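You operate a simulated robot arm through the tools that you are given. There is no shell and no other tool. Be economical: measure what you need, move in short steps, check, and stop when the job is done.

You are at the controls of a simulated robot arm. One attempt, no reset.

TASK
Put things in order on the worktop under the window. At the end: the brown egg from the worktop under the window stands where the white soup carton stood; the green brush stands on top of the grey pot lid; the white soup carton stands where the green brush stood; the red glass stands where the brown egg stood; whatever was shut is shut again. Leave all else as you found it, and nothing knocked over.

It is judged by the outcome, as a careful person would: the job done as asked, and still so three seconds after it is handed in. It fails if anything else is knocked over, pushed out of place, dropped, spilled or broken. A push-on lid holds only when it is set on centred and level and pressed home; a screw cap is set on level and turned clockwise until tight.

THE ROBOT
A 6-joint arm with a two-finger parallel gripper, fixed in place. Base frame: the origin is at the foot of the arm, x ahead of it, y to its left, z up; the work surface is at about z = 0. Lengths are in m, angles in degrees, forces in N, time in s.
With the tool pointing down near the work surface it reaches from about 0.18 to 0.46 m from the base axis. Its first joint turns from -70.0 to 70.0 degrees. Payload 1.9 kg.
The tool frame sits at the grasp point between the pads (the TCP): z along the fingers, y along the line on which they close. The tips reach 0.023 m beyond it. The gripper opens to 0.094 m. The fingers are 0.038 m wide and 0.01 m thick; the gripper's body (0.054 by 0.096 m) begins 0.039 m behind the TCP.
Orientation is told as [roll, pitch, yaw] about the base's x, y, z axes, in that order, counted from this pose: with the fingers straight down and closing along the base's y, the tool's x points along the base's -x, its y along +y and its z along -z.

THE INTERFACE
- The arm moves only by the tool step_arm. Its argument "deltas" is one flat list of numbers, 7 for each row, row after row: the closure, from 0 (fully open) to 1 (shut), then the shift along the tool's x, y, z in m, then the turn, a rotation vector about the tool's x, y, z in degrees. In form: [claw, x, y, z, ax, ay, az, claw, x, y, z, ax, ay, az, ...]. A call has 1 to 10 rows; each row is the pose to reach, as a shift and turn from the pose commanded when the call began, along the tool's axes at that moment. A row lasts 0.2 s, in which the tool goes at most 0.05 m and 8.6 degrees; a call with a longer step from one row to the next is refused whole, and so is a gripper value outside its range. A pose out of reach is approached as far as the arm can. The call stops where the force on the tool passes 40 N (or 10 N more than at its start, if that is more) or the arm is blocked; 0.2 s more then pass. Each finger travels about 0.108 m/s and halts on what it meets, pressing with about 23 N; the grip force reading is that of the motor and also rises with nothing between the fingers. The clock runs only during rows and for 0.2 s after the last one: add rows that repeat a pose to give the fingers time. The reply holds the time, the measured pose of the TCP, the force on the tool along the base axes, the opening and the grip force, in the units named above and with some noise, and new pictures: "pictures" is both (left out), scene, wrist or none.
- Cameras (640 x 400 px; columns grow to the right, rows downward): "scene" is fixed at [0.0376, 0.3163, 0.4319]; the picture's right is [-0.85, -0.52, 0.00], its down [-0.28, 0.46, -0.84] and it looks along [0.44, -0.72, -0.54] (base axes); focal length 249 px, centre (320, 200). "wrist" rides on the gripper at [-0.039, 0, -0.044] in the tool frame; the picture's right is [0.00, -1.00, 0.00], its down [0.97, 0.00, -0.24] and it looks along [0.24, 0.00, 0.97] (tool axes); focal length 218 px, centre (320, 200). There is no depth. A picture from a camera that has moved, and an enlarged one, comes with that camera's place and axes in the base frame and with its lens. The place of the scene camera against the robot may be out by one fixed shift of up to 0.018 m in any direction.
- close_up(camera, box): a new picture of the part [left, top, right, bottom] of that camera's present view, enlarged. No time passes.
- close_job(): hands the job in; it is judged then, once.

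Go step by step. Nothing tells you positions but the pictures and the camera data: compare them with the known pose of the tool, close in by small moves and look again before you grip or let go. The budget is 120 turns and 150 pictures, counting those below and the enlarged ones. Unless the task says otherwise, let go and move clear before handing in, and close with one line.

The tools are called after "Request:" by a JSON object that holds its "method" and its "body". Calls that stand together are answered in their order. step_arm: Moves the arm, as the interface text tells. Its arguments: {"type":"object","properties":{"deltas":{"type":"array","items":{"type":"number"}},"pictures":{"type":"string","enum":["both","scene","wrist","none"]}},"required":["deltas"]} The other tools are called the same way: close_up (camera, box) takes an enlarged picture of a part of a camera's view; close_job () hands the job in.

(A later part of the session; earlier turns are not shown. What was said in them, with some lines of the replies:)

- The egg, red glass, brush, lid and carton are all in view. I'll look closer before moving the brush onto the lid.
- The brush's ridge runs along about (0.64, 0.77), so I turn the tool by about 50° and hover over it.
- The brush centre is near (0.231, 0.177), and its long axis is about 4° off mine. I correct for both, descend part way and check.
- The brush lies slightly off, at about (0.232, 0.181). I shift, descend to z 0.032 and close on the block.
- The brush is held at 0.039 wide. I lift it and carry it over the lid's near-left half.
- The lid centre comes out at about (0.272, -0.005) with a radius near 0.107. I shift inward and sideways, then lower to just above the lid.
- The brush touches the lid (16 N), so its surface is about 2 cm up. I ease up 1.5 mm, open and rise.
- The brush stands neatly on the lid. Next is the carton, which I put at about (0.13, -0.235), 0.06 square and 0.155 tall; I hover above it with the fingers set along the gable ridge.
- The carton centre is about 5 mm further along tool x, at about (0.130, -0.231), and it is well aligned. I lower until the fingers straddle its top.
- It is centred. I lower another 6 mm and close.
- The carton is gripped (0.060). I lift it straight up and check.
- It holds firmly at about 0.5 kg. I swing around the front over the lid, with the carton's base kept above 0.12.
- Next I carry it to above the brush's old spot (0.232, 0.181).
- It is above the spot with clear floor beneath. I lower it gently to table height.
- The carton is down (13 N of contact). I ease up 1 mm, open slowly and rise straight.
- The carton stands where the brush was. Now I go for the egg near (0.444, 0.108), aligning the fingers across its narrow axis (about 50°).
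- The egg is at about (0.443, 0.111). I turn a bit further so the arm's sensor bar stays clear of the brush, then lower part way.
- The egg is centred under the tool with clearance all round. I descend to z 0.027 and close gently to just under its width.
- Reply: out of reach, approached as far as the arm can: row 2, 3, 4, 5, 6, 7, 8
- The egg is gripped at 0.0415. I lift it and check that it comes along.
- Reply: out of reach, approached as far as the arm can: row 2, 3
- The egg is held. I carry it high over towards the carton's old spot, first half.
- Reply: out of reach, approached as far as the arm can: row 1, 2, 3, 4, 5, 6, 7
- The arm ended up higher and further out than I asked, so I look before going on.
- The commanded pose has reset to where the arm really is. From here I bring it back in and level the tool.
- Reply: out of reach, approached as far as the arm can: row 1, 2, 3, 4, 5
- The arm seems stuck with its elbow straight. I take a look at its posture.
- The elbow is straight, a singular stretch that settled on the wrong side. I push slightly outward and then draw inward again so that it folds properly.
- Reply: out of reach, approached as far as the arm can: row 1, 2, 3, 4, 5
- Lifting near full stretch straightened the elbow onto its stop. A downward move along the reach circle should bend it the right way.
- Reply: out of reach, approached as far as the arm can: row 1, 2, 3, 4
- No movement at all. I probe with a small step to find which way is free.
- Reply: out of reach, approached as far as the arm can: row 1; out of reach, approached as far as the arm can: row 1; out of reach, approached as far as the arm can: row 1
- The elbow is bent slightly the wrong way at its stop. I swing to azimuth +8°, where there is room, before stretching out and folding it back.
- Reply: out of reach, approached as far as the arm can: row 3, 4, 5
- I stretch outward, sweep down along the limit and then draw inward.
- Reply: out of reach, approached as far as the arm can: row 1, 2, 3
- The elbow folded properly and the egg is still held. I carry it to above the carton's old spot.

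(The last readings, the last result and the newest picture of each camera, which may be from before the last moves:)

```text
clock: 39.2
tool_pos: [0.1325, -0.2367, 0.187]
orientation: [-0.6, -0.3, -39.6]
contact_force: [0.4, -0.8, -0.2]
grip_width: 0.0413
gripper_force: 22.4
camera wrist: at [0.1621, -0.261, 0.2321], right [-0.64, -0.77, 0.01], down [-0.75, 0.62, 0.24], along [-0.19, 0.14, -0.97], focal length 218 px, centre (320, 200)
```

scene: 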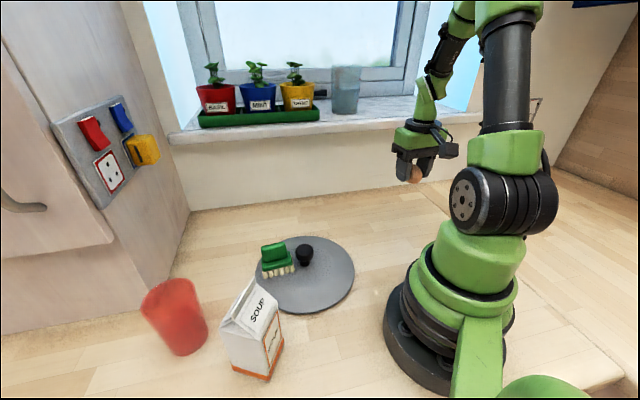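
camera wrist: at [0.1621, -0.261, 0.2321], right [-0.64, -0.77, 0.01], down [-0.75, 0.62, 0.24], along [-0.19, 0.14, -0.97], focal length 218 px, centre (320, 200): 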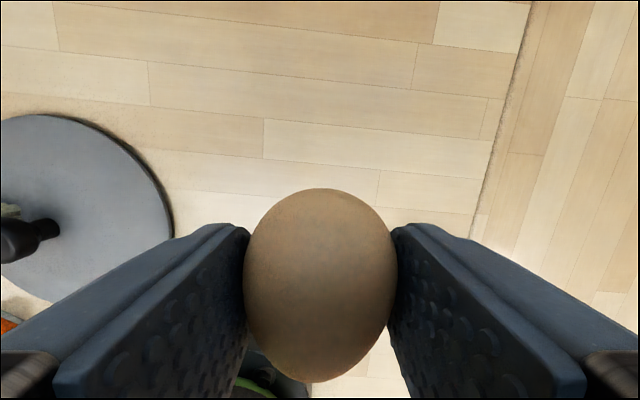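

I correct by 5 mm and lower the egg to the height it was gripped at.

Request:
{"method": "step_arm", "body": {"deltas": [0.58, 0.002, 0.0015, 0.04, 0, 0, 0, 0.58, 0.004, 0.0027, 0.08, 0, 0, 0, 0.58, 0.004, 0.0027, 0.12, 0, 0, 0, 0.58, 0.004, 0.0027, 0.145, 0, 0, 0, 0.58, 0.004, 0.0027, 0.155, 0, 0, 0, 0.58, 0.004, 0.0027, 0.1575, 0, 0, 0, 0.58, 0.004, 0.0027, 0.1575, 0, 0, 0], "pictures": "both"}}

Request:
{"method": "close_up", "body": {"camera": "scene", "box": [350, 150, 470, 260]}}

```text
clock: 40.8
tool_pos: [0.1312, -0.2318, 0.0291]
orientation: [-0.6, -0.4, -39.5]
contact_force: [-1.3, 0.8, -0.6]
grip_width: 0.0413
gripper_force: 22.6
camera wrist: at [0.1601, -0.2578, 0.0742], right [-0.64, -0.77, 0.01], down [-0.75, 0.62, 0.24], along [-0.19, 0.14, -0.97], focal length 218 px, centre (320, 200)
```

scene: 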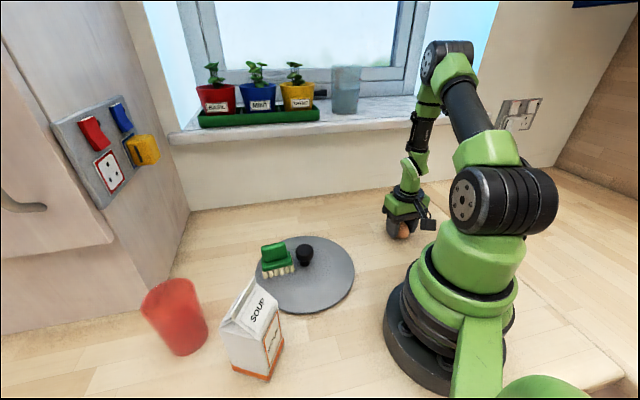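
wrist: 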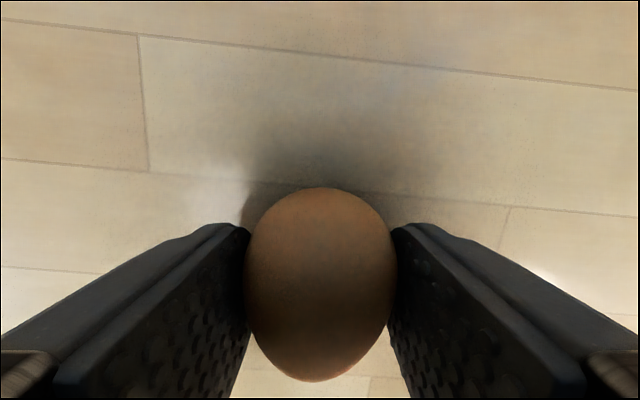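

```text
3.64 times, centred on (410, 205) of scene
camera zoom: at [0.0376, 0.3163, 0.4319], right [-0.85, -0.52, 0.0], down [-0.28, 0.46, -0.84], along [0.44, -0.72, -0.54], focal length 905 px, centre (-7, 182)
```

zoom: 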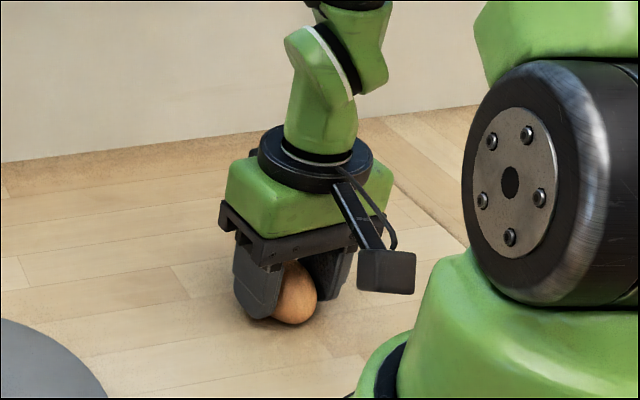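

There is no contact yet, so I lower in 0.7 mm steps.

Request:
{"method": "step_arm", "body": {"deltas": [0.58, 0, 0, 0.0008, 0, 0, 0, 0.58, 0, 0, 0.0015, 0, 0, 0], "pictures": "none"}}

```text
clock: 41.4
tool_pos: [0.1306, -0.2311, 0.028]
orientation: [-0.6, -0.4, -39.6]
contact_force: [1.7, -1.7, 15.1]
grip_width: 0.0412
gripper_force: 22.9
```

The egg touches the table. I release it slowly.

Request:
{"method": "step_arm", "body": {"deltas": [0.58, 0, 0, -0.0006, 0, 0, 0, 0.55, 0, 0, -0.0006, 0, 0, 0, 0.52, 0, 0, -0.0006, 0, 0, 0, 0.48, 0, 0, -0.0006, 0, 0, 0, 0.4, 0, 0, -0.0006, 0, 0, 0, 0.2, 0, 0, -0.0006, 0, 0, 0, 0, 0, 0, -0.0006, 0, 0, 0, 0, 0, 0, -0.0006, 0, 0, 0], "pictures": "wrist"}}

```text
clock: 43.2
tool_pos: [0.1301, -0.2316, 0.0294]
orientation: [-0.6, -0.3, -39.5]
contact_force: [0.2, 0.5, -0.1]
grip_width: 0.094
gripper_force: 0.0
camera wrist: at [0.1593, -0.2562, 0.0735], right [-0.64, -0.77, 0.01], down [-0.75, 0.62, 0.24], along [-0.19, 0.14, -0.97], focal length 218 px, centre (320, 200)
```

wrist: 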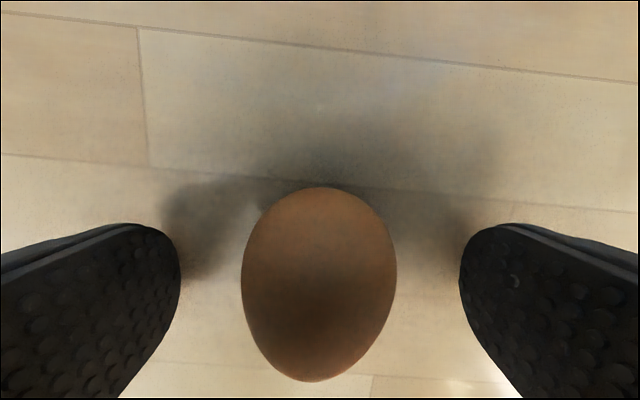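

The egg rests still. I rise straight up and check it.

Request:
{"method": "step_arm", "body": {"deltas": [0, 0, 0, -0.02, 0, 0, 0, 0, 0, 0, -0.06, 0, 0, 0, 0, 0, 0, -0.1, 0, 0, 0, 0, 0, 0, -0.14, 0, 0, 0, 0, 0, 0, -0.18, 0, 0, 0, 0, 0, 0, -0.2, 0, 0, 0], "pictures": "both"}}

```text
clock: 44.6
tool_pos: [0.1286, -0.2273, 0.2289]
orientation: [-0.6, -0.2, -39.5]
contact_force: [0.0, -0.6, 0.0]
grip_width: 0.0939
gripper_force: 0.0
camera wrist: at [0.1581, -0.2534, 0.2739], right [-0.64, -0.77, 0.01], down [-0.75, 0.62, 0.24], along [-0.19, 0.14, -0.97], focal length 218 px, centre (320, 200)
```

scene: 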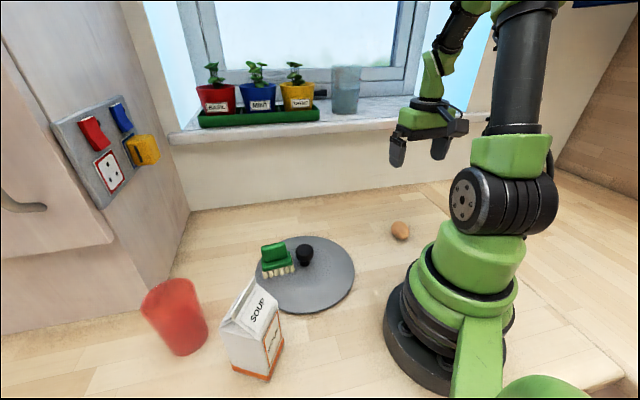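
wrist: 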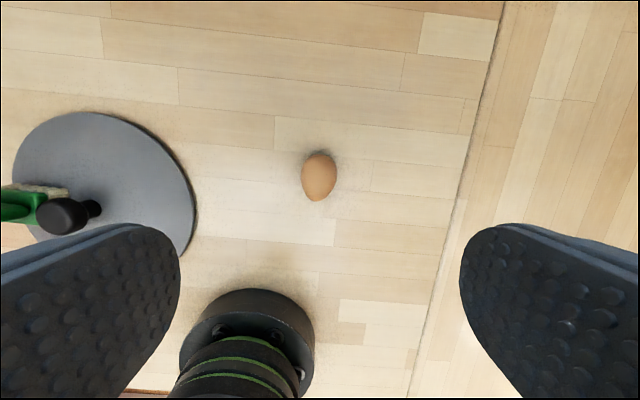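

The egg sits at (0.131, -0.230). Next is the red glass near (0.357, 0.221); I approach with yaw about 70° so that the sensor bar stays away from the carton.

Request:
{"method": "step_arm", "body": {"deltas": [0, 0.0078, 0.0351, 0, 0, 0, -8, 0, 0.0156, 0.0701, 0, 0, 0, -16, 0, 0.0234, 0.1052, 0, 0, 0, -24, 0, 0.0311, 0.1403, 0, 0, 0, -32, 0, 0.0389, 0.1754, 0, 0, 0, -40, 0, 0.0467, 0.2104, 0, 0, 0, -48, 0, 0.0545, 0.2455, 0, 0, 0, -55.5, 0, 0.0545, 0.2455, 0, 0, 0, -55.5], "pictures": "none"}}

```text
clock: 46.4
tool_pos: [0.2414, -0.0064, 0.2234]
orientation: [-0.6, 0.4, 16.2]
contact_force: [0.1, 0.6, -0.1]
grip_width: 0.0942
gripper_force: 0.1
```

Request:
{"method": "step_arm", "body": {"deltas": [0, -0.0236, 0.0253, 0.001, 0, 0, -7.7, 0, -0.0471, 0.0506, 0.002, 0, 0, -15.4, 0, -0.0707, 0.0759, 0.003, 0, 0, -23.1, 0, -0.0943, 0.1011, 0.004, 0, 0, -30.8, 0, -0.1179, 0.1264, 0.005, 0, 0, -38.5, 0, -0.1414, 0.1517, 0.006, 0, 0, -46.2, 0, -0.165, 0.177, 0.008, 0, 0, -54, 0, -0.165, 0.177, 0.008, 0, 0, -54], "pictures": "both"}}

```text
clock: 48.2
tool_pos: [0.3535, 0.2127, 0.2146]
orientation: [0.0, 0.7, 70.2]
contact_force: [-0.6, -1.1, 0.6]
grip_width: 0.0941
gripper_force: 0.0
camera wrist: at [0.3666, 0.2482, 0.2581], right [0.94, -0.34, 0.0], down [-0.33, -0.91, 0.25], along [-0.09, -0.24, -0.97], focal length 218 px, centre (320, 200)
```

scene: 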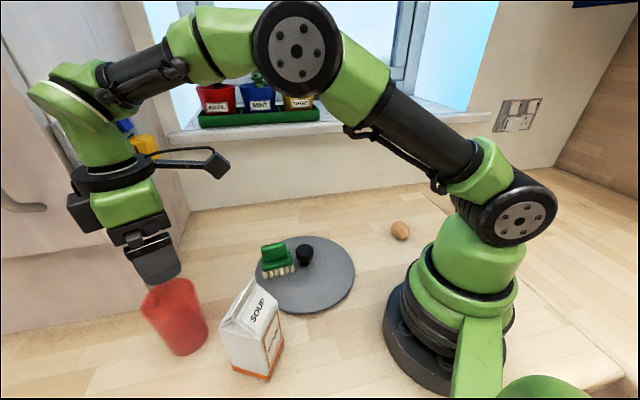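
wrist: 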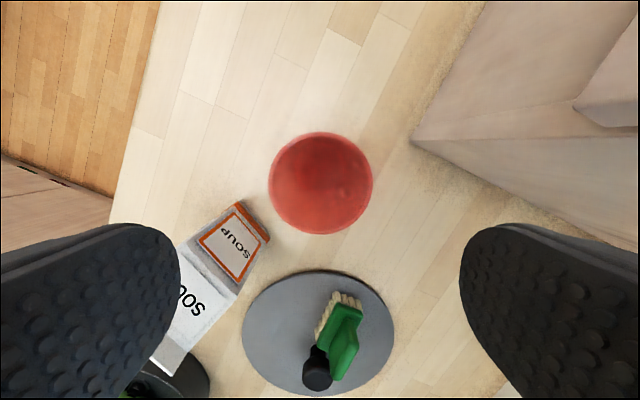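

The glass is right under the camera. I take an enlarged view to fix its axis and rim.

Request:
{"method": "close_up", "body": {"camera": "wrist", "box": [240, 110, 400, 250]}}

Request:
{"method": "close_up", "body": {"camera": "scene", "box": [120, 220, 260, 370]}}

```text
2.86 times, centred on (320, 180) of wrist
camera zoom: at [0.3666, 0.2482, 0.2581], right [0.94, -0.34, 0.0], down [-0.33, -0.91, 0.25], along [-0.09, -0.24, -0.97], focal length 624 px, centre (320, 257)
```

zoom: 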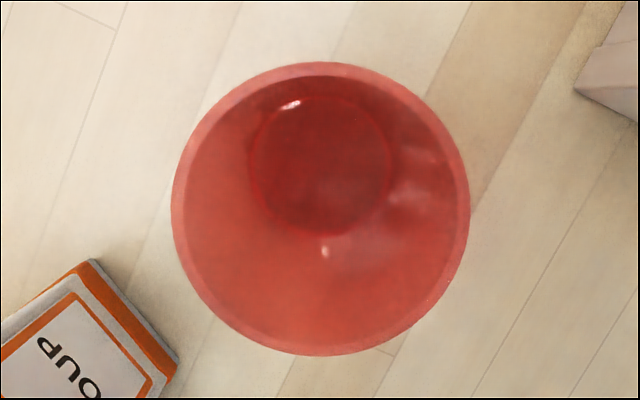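

```text
2.67 times, centred on (190, 295) of scene
camera zoom: at [0.0376, 0.3163, 0.4319], right [-0.85, -0.52, 0.0], down [-0.28, 0.46, -0.84], along [0.44, -0.72, -0.54], focal length 664 px, centre (667, -53)
```

zoom: 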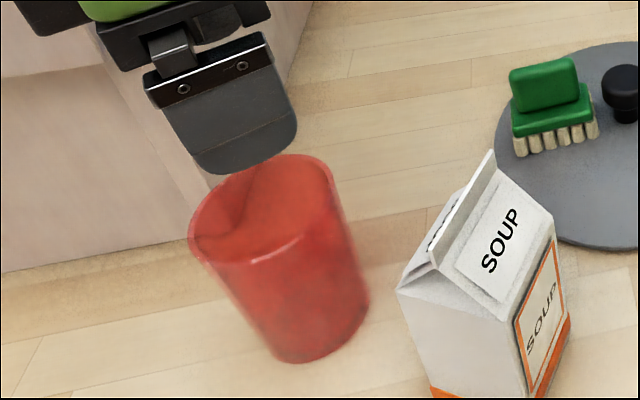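

The glass axis is at about (0.358, 0.225), 0.104 tall, with its rim 0.074 wide. I shift, level the tool and lower to the rim to check the straddle.

Request:
{"method": "step_arm", "body": {"deltas": [0, -0.0133, 0, 0.0, 0.6, -0.2, 0, 0, -0.0133, 0, 0.04, 0.6, -0.2, 0, 0, -0.0133, 0, 0.075, 0.6, -0.2, 0, 0, -0.0133, 0, 0.075, 0.6, -0.2, 0], "pictures": "both"}}

```text
clock: 49.2
tool_pos: [0.3582, 0.2221, 0.1386]
orientation: [-0.6, 0.5, 70.0]
contact_force: [0.0, 0.3, 0.6]
grip_width: 0.0939
gripper_force: 0.1
camera wrist: at [0.3705, 0.2583, 0.183], right [0.94, -0.34, 0.01], down [-0.33, -0.91, 0.25], along [-0.08, -0.24, -0.97], focal length 218 px, centre (320, 200)
```

scene: 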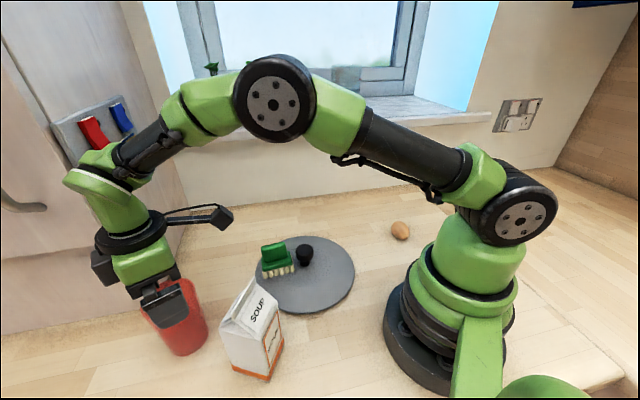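
wrist: 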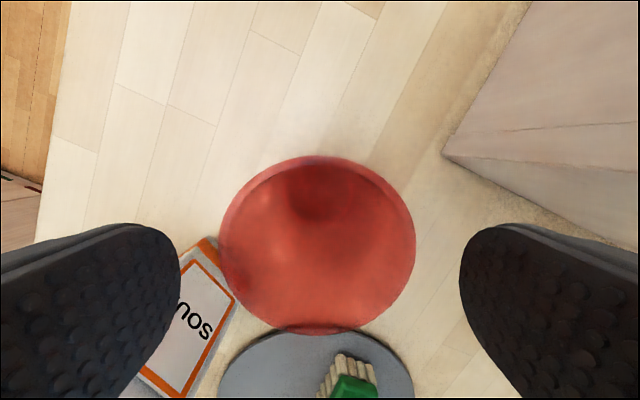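

It is centred. I lower to z 0.075 around the glass and close.

Request:
{"method": "step_arm", "body": {"deltas": [0, -0.001, 0.001, 0.03, 0, 0, 0, 0, -0.001, 0.001, 0.063, 0, 0, 0, 0, -0.001, 0.001, 0.063, 0, 0, 0, 0.15, -0.001, 0.001, 0.063, 0, 0, 0, 0.24, -0.001, 0.001, 0.063, 0, 0, 0, 0.3, -0.001, 0.001, 0.063, 0, 0, 0, 0.35, -0.001, 0.001, 0.063, 0, 0, 0, 0.35, -0.001, 0.001, 0.063, 0, 0, 0], "pictures": "both"}}

```text
clock: 51.0
tool_pos: [0.357, 0.2212, 0.0738]
orientation: [-0.6, 0.5, 70.0]
contact_force: [0.6, -0.2, 0.4]
grip_width: 0.068
gripper_force: 23.3
camera wrist: at [0.3691, 0.2568, 0.1182], right [0.94, -0.34, 0.01], down [-0.33, -0.91, 0.25], along [-0.08, -0.24, -0.97], focal length 218 px, centre (320, 200)
```

scene: 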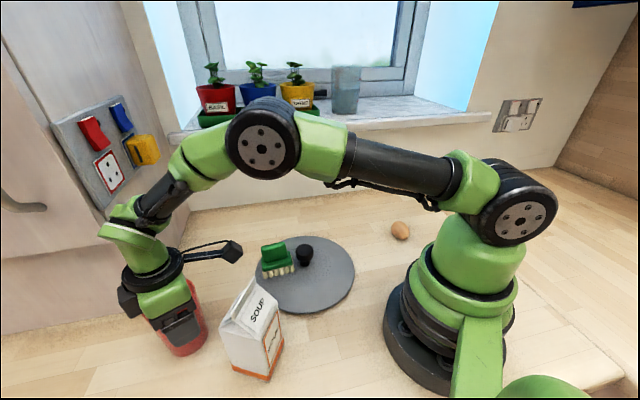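
wrist: 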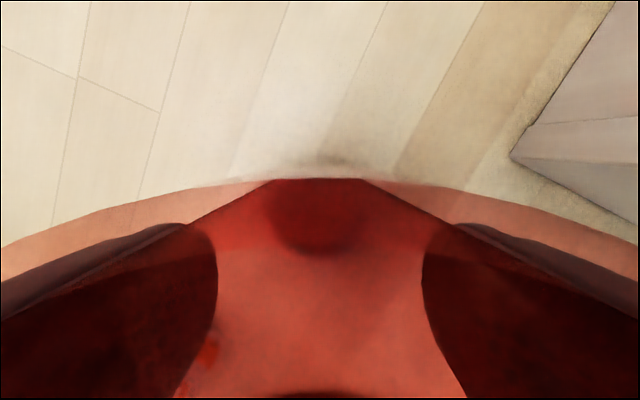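

The glass is held (0.068). I lift it 3 cm and carry it to just above the egg's old spot, staying a few millimetres inside the arm's reach.

Request:
{"method": "step_arm", "body": {"deltas": [0.35, 0, 0, -0.012, 0, 0, 0, 0.35, 0, 0, -0.03, 0, 0, 0, 0.35, 0.01, -0.015, -0.03, 0, 0, 1.5, 0.35, 0.026, -0.038, -0.03, 0, 0, 4, 0.35, 0.045, -0.066, -0.03, 0, 0, 6, 0.35, 0.062, -0.092, -0.03, 0, 0, 8, 0.35, 0.073, -0.108, -0.03, 0, 0, 9.5, 0.35, 0.0776, -0.115, -0.03, 0, 0, 10, 0.35, 0.0776, -0.115, -0.03, 0, 0, 10], "pictures": "scene"}}

```text
clock: 53.0
tool_pos: [0.44, 0.1091, 0.1083]
orientation: [-0.7, 0.3, 60.0]
contact_force: [0.4, 1.1, -1.4]
grip_width: 0.0681
gripper_force: 22.8
```

scene: 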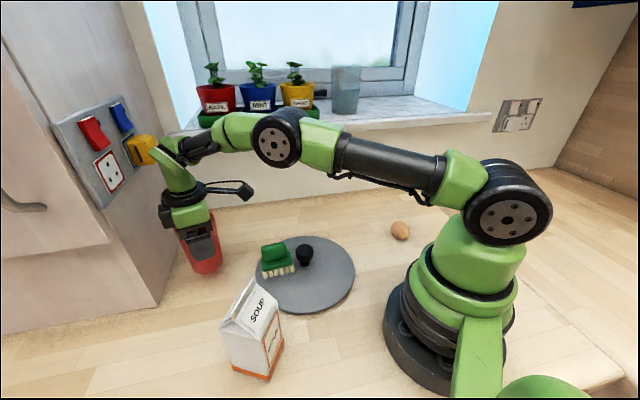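

It is over the spot and reachable, with the elbow bent properly. I lower it to touch.

Request:
{"method": "step_arm", "body": {"deltas": [0.35, 0, 0, 0.012, 0, 0, 0, 0.35, 0, 0, 0.024, 0, 0, 0, 0.35, 0, 0, 0.029, 0, 0, 0, 0.35, 0, 0, 0.0303, 0, 0, 0, 0.35, 0, 0, 0.0303, 0, 0, 0], "pictures": "scene"}}

Request:
{"method": "close_up", "body": {"camera": "scene", "box": [140, 160, 280, 300]}}

```text
clock: 54.2
tool_pos: [0.4406, 0.11, 0.0783]
orientation: [-0.7, 0.5, 60.0]
contact_force: [0.3, 0.9, -1.8]
grip_width: 0.0681
gripper_force: 22.9
```

scene: 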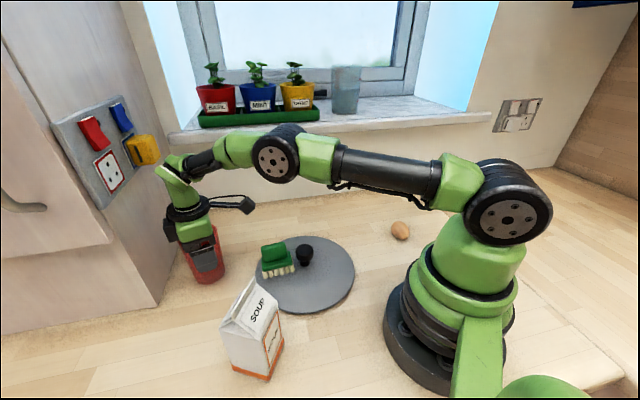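

```text
2.86 times, centred on (210, 230) of scene
camera zoom: at [0.0376, 0.3163, 0.4319], right [-0.85, -0.52, 0.0], down [-0.28, 0.46, -0.84], along [0.44, -0.72, -0.54], focal length 711 px, centre (634, 114)
```

zoom: 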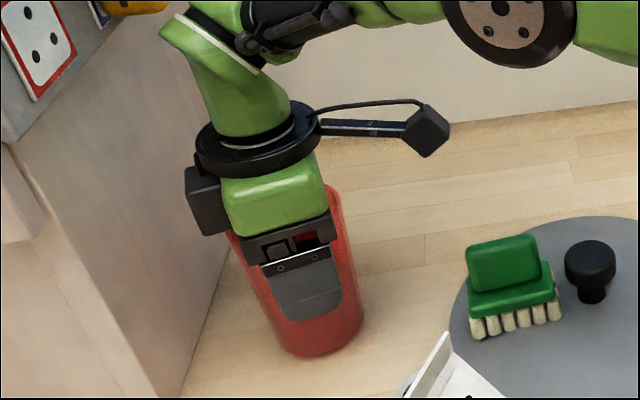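

There is no contact yet (z 0.078 against 0.074 at the grip). I lower in small steps.

Request:
{"method": "step_arm", "body": {"deltas": [0.35, 0, 0, 0.0012, 0, 0, 0, 0.35, 0, 0, 0.0024, 0, 0, 0, 0.35, 0, 0, 0.0032, 0, 0, 0], "pictures": "none"}}

```text
clock: 55.0
tool_pos: [0.4408, 0.1101, 0.0739]
orientation: [-0.7, 0.4, 60.0]
contact_force: [0.3, -0.6, -3.3]
grip_width: 0.0682
gripper_force: 22.6
```

Request:
{"method": "step_arm", "body": {"deltas": [0.35, 0, 0, 0.0007, 0, 0, 0, 0.35, 0, 0, 0.0014, 0, 0, 0], "pictures": "none"}}

```text
clock: 55.6
tool_pos: [0.4398, 0.1117, 0.0738]
orientation: [-0.7, 0.4, 59.9]
contact_force: [-0.8, 0.3, 1.7]
grip_width: 0.0683
gripper_force: 22.3
```

Contact is beginning. I go down a further 0.7 mm to be sure.

Request:
{"method": "step_arm", "body": {"deltas": [0.35, 0, 0, 0.0007, 0, 0, 0], "pictures": "none"}}

```text
clock: 56.0
tool_pos: [0.4401, 0.111, 0.0741]
orientation: [-0.7, 0.3, 60.1]
contact_force: [-0.5, 1.1, 1.4]
grip_width: 0.0682
gripper_force: 23.3
```

Request:
{"method": "step_arm", "body": {"deltas": [0.35, 0, 0, 0.001, 0, 0, 0], "pictures": "scene"}}

Request:
{"method": "close_up", "body": {"camera": "scene", "box": [160, 220, 250, 300]}}

```text
clock: 56.4
tool_pos: [0.4411, 0.1127, 0.0743]
orientation: [-0.8, 0.2, 59.9]
contact_force: [-1.1, -0.6, 9.2]
grip_width: 0.0682
gripper_force: 23.1
```

scene: 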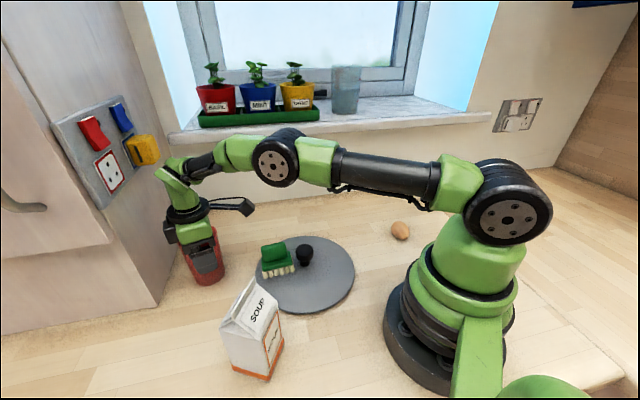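

```text
5.00 times, centred on (205, 260) of scene
camera zoom: at [0.0376, 0.3163, 0.4319], right [-0.85, -0.52, 0.0], down [-0.28, 0.46, -0.84], along [0.44, -0.72, -0.54], focal length 1244 px, centre (895, -100)
```

zoom: 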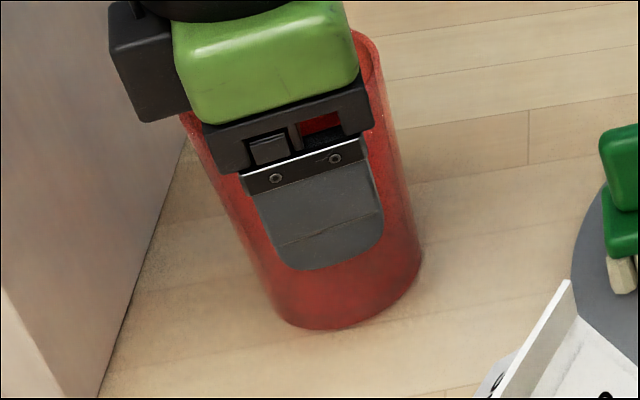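

The glass is firmly on the table and upright. I release it and rise with a slight draw-back along the free direction.

Request:
{"method": "step_arm", "body": {"deltas": [0.35, 0, 0, -0.0008, 0, 0, 0, 0.25, 0, 0, -0.0008, 0, 0, 0, 0.12, 0, 0, -0.0008, 0, 0, 0, 0, 0, 0, -0.0008, 0, 0, 0, 0, 0, 0, -0.0008, 0, 0, 0, 0, 0.006, 0, -0.02, 0, 0, 0, 0, 0.012, 0, -0.05, 0, 0, 0, 0, 0.03, 0, -0.08, 0, 0, 0, 0, 0.06, 0, -0.11, 0, 0, 0, 0, 0.1, 0, -0.13, 0, 0, 0], "pictures": "both"}}

```text
clock: 58.6
tool_pos: [0.3878, 0.0278, 0.2035]
orientation: [-0.7, 0.4, 59.9]
contact_force: [-0.2, -0.5, -0.3]
grip_width: 0.0942
gripper_force: 0.2
camera wrist: at [0.4059, 0.0612, 0.2483], right [0.87, -0.5, 0.01], down [-0.49, -0.84, 0.25], along [-0.11, -0.22, -0.97], focal length 218 px, centre (320, 200)
```

scene: 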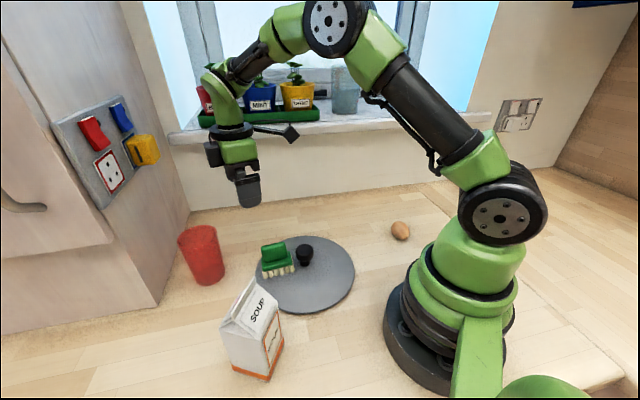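
wrist: 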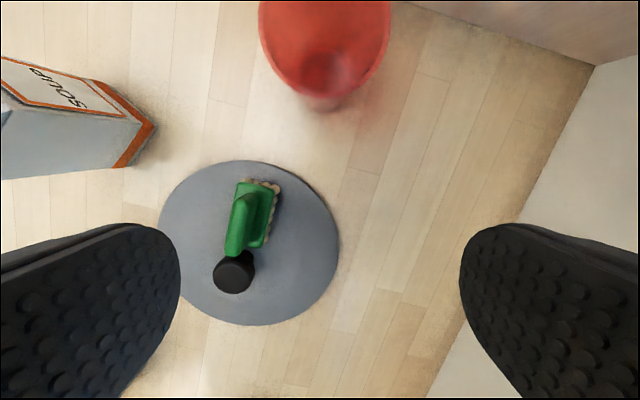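

All four items stand in their places, nothing else has been disturbed, and the arm is clear. I'm handing in.

Request:
{"method": "close_job", "body": {}}

```text
The job is handed in.
```

The job is done and handed in: the brush stands on the lid beside its knob, and the carton, egg and glass stand in their new spots. I set the glass about half a centimetre short of the egg's exact spot to stay within the arm's reach. Nothing was knocked over, and I opened nothing that needed shutting.
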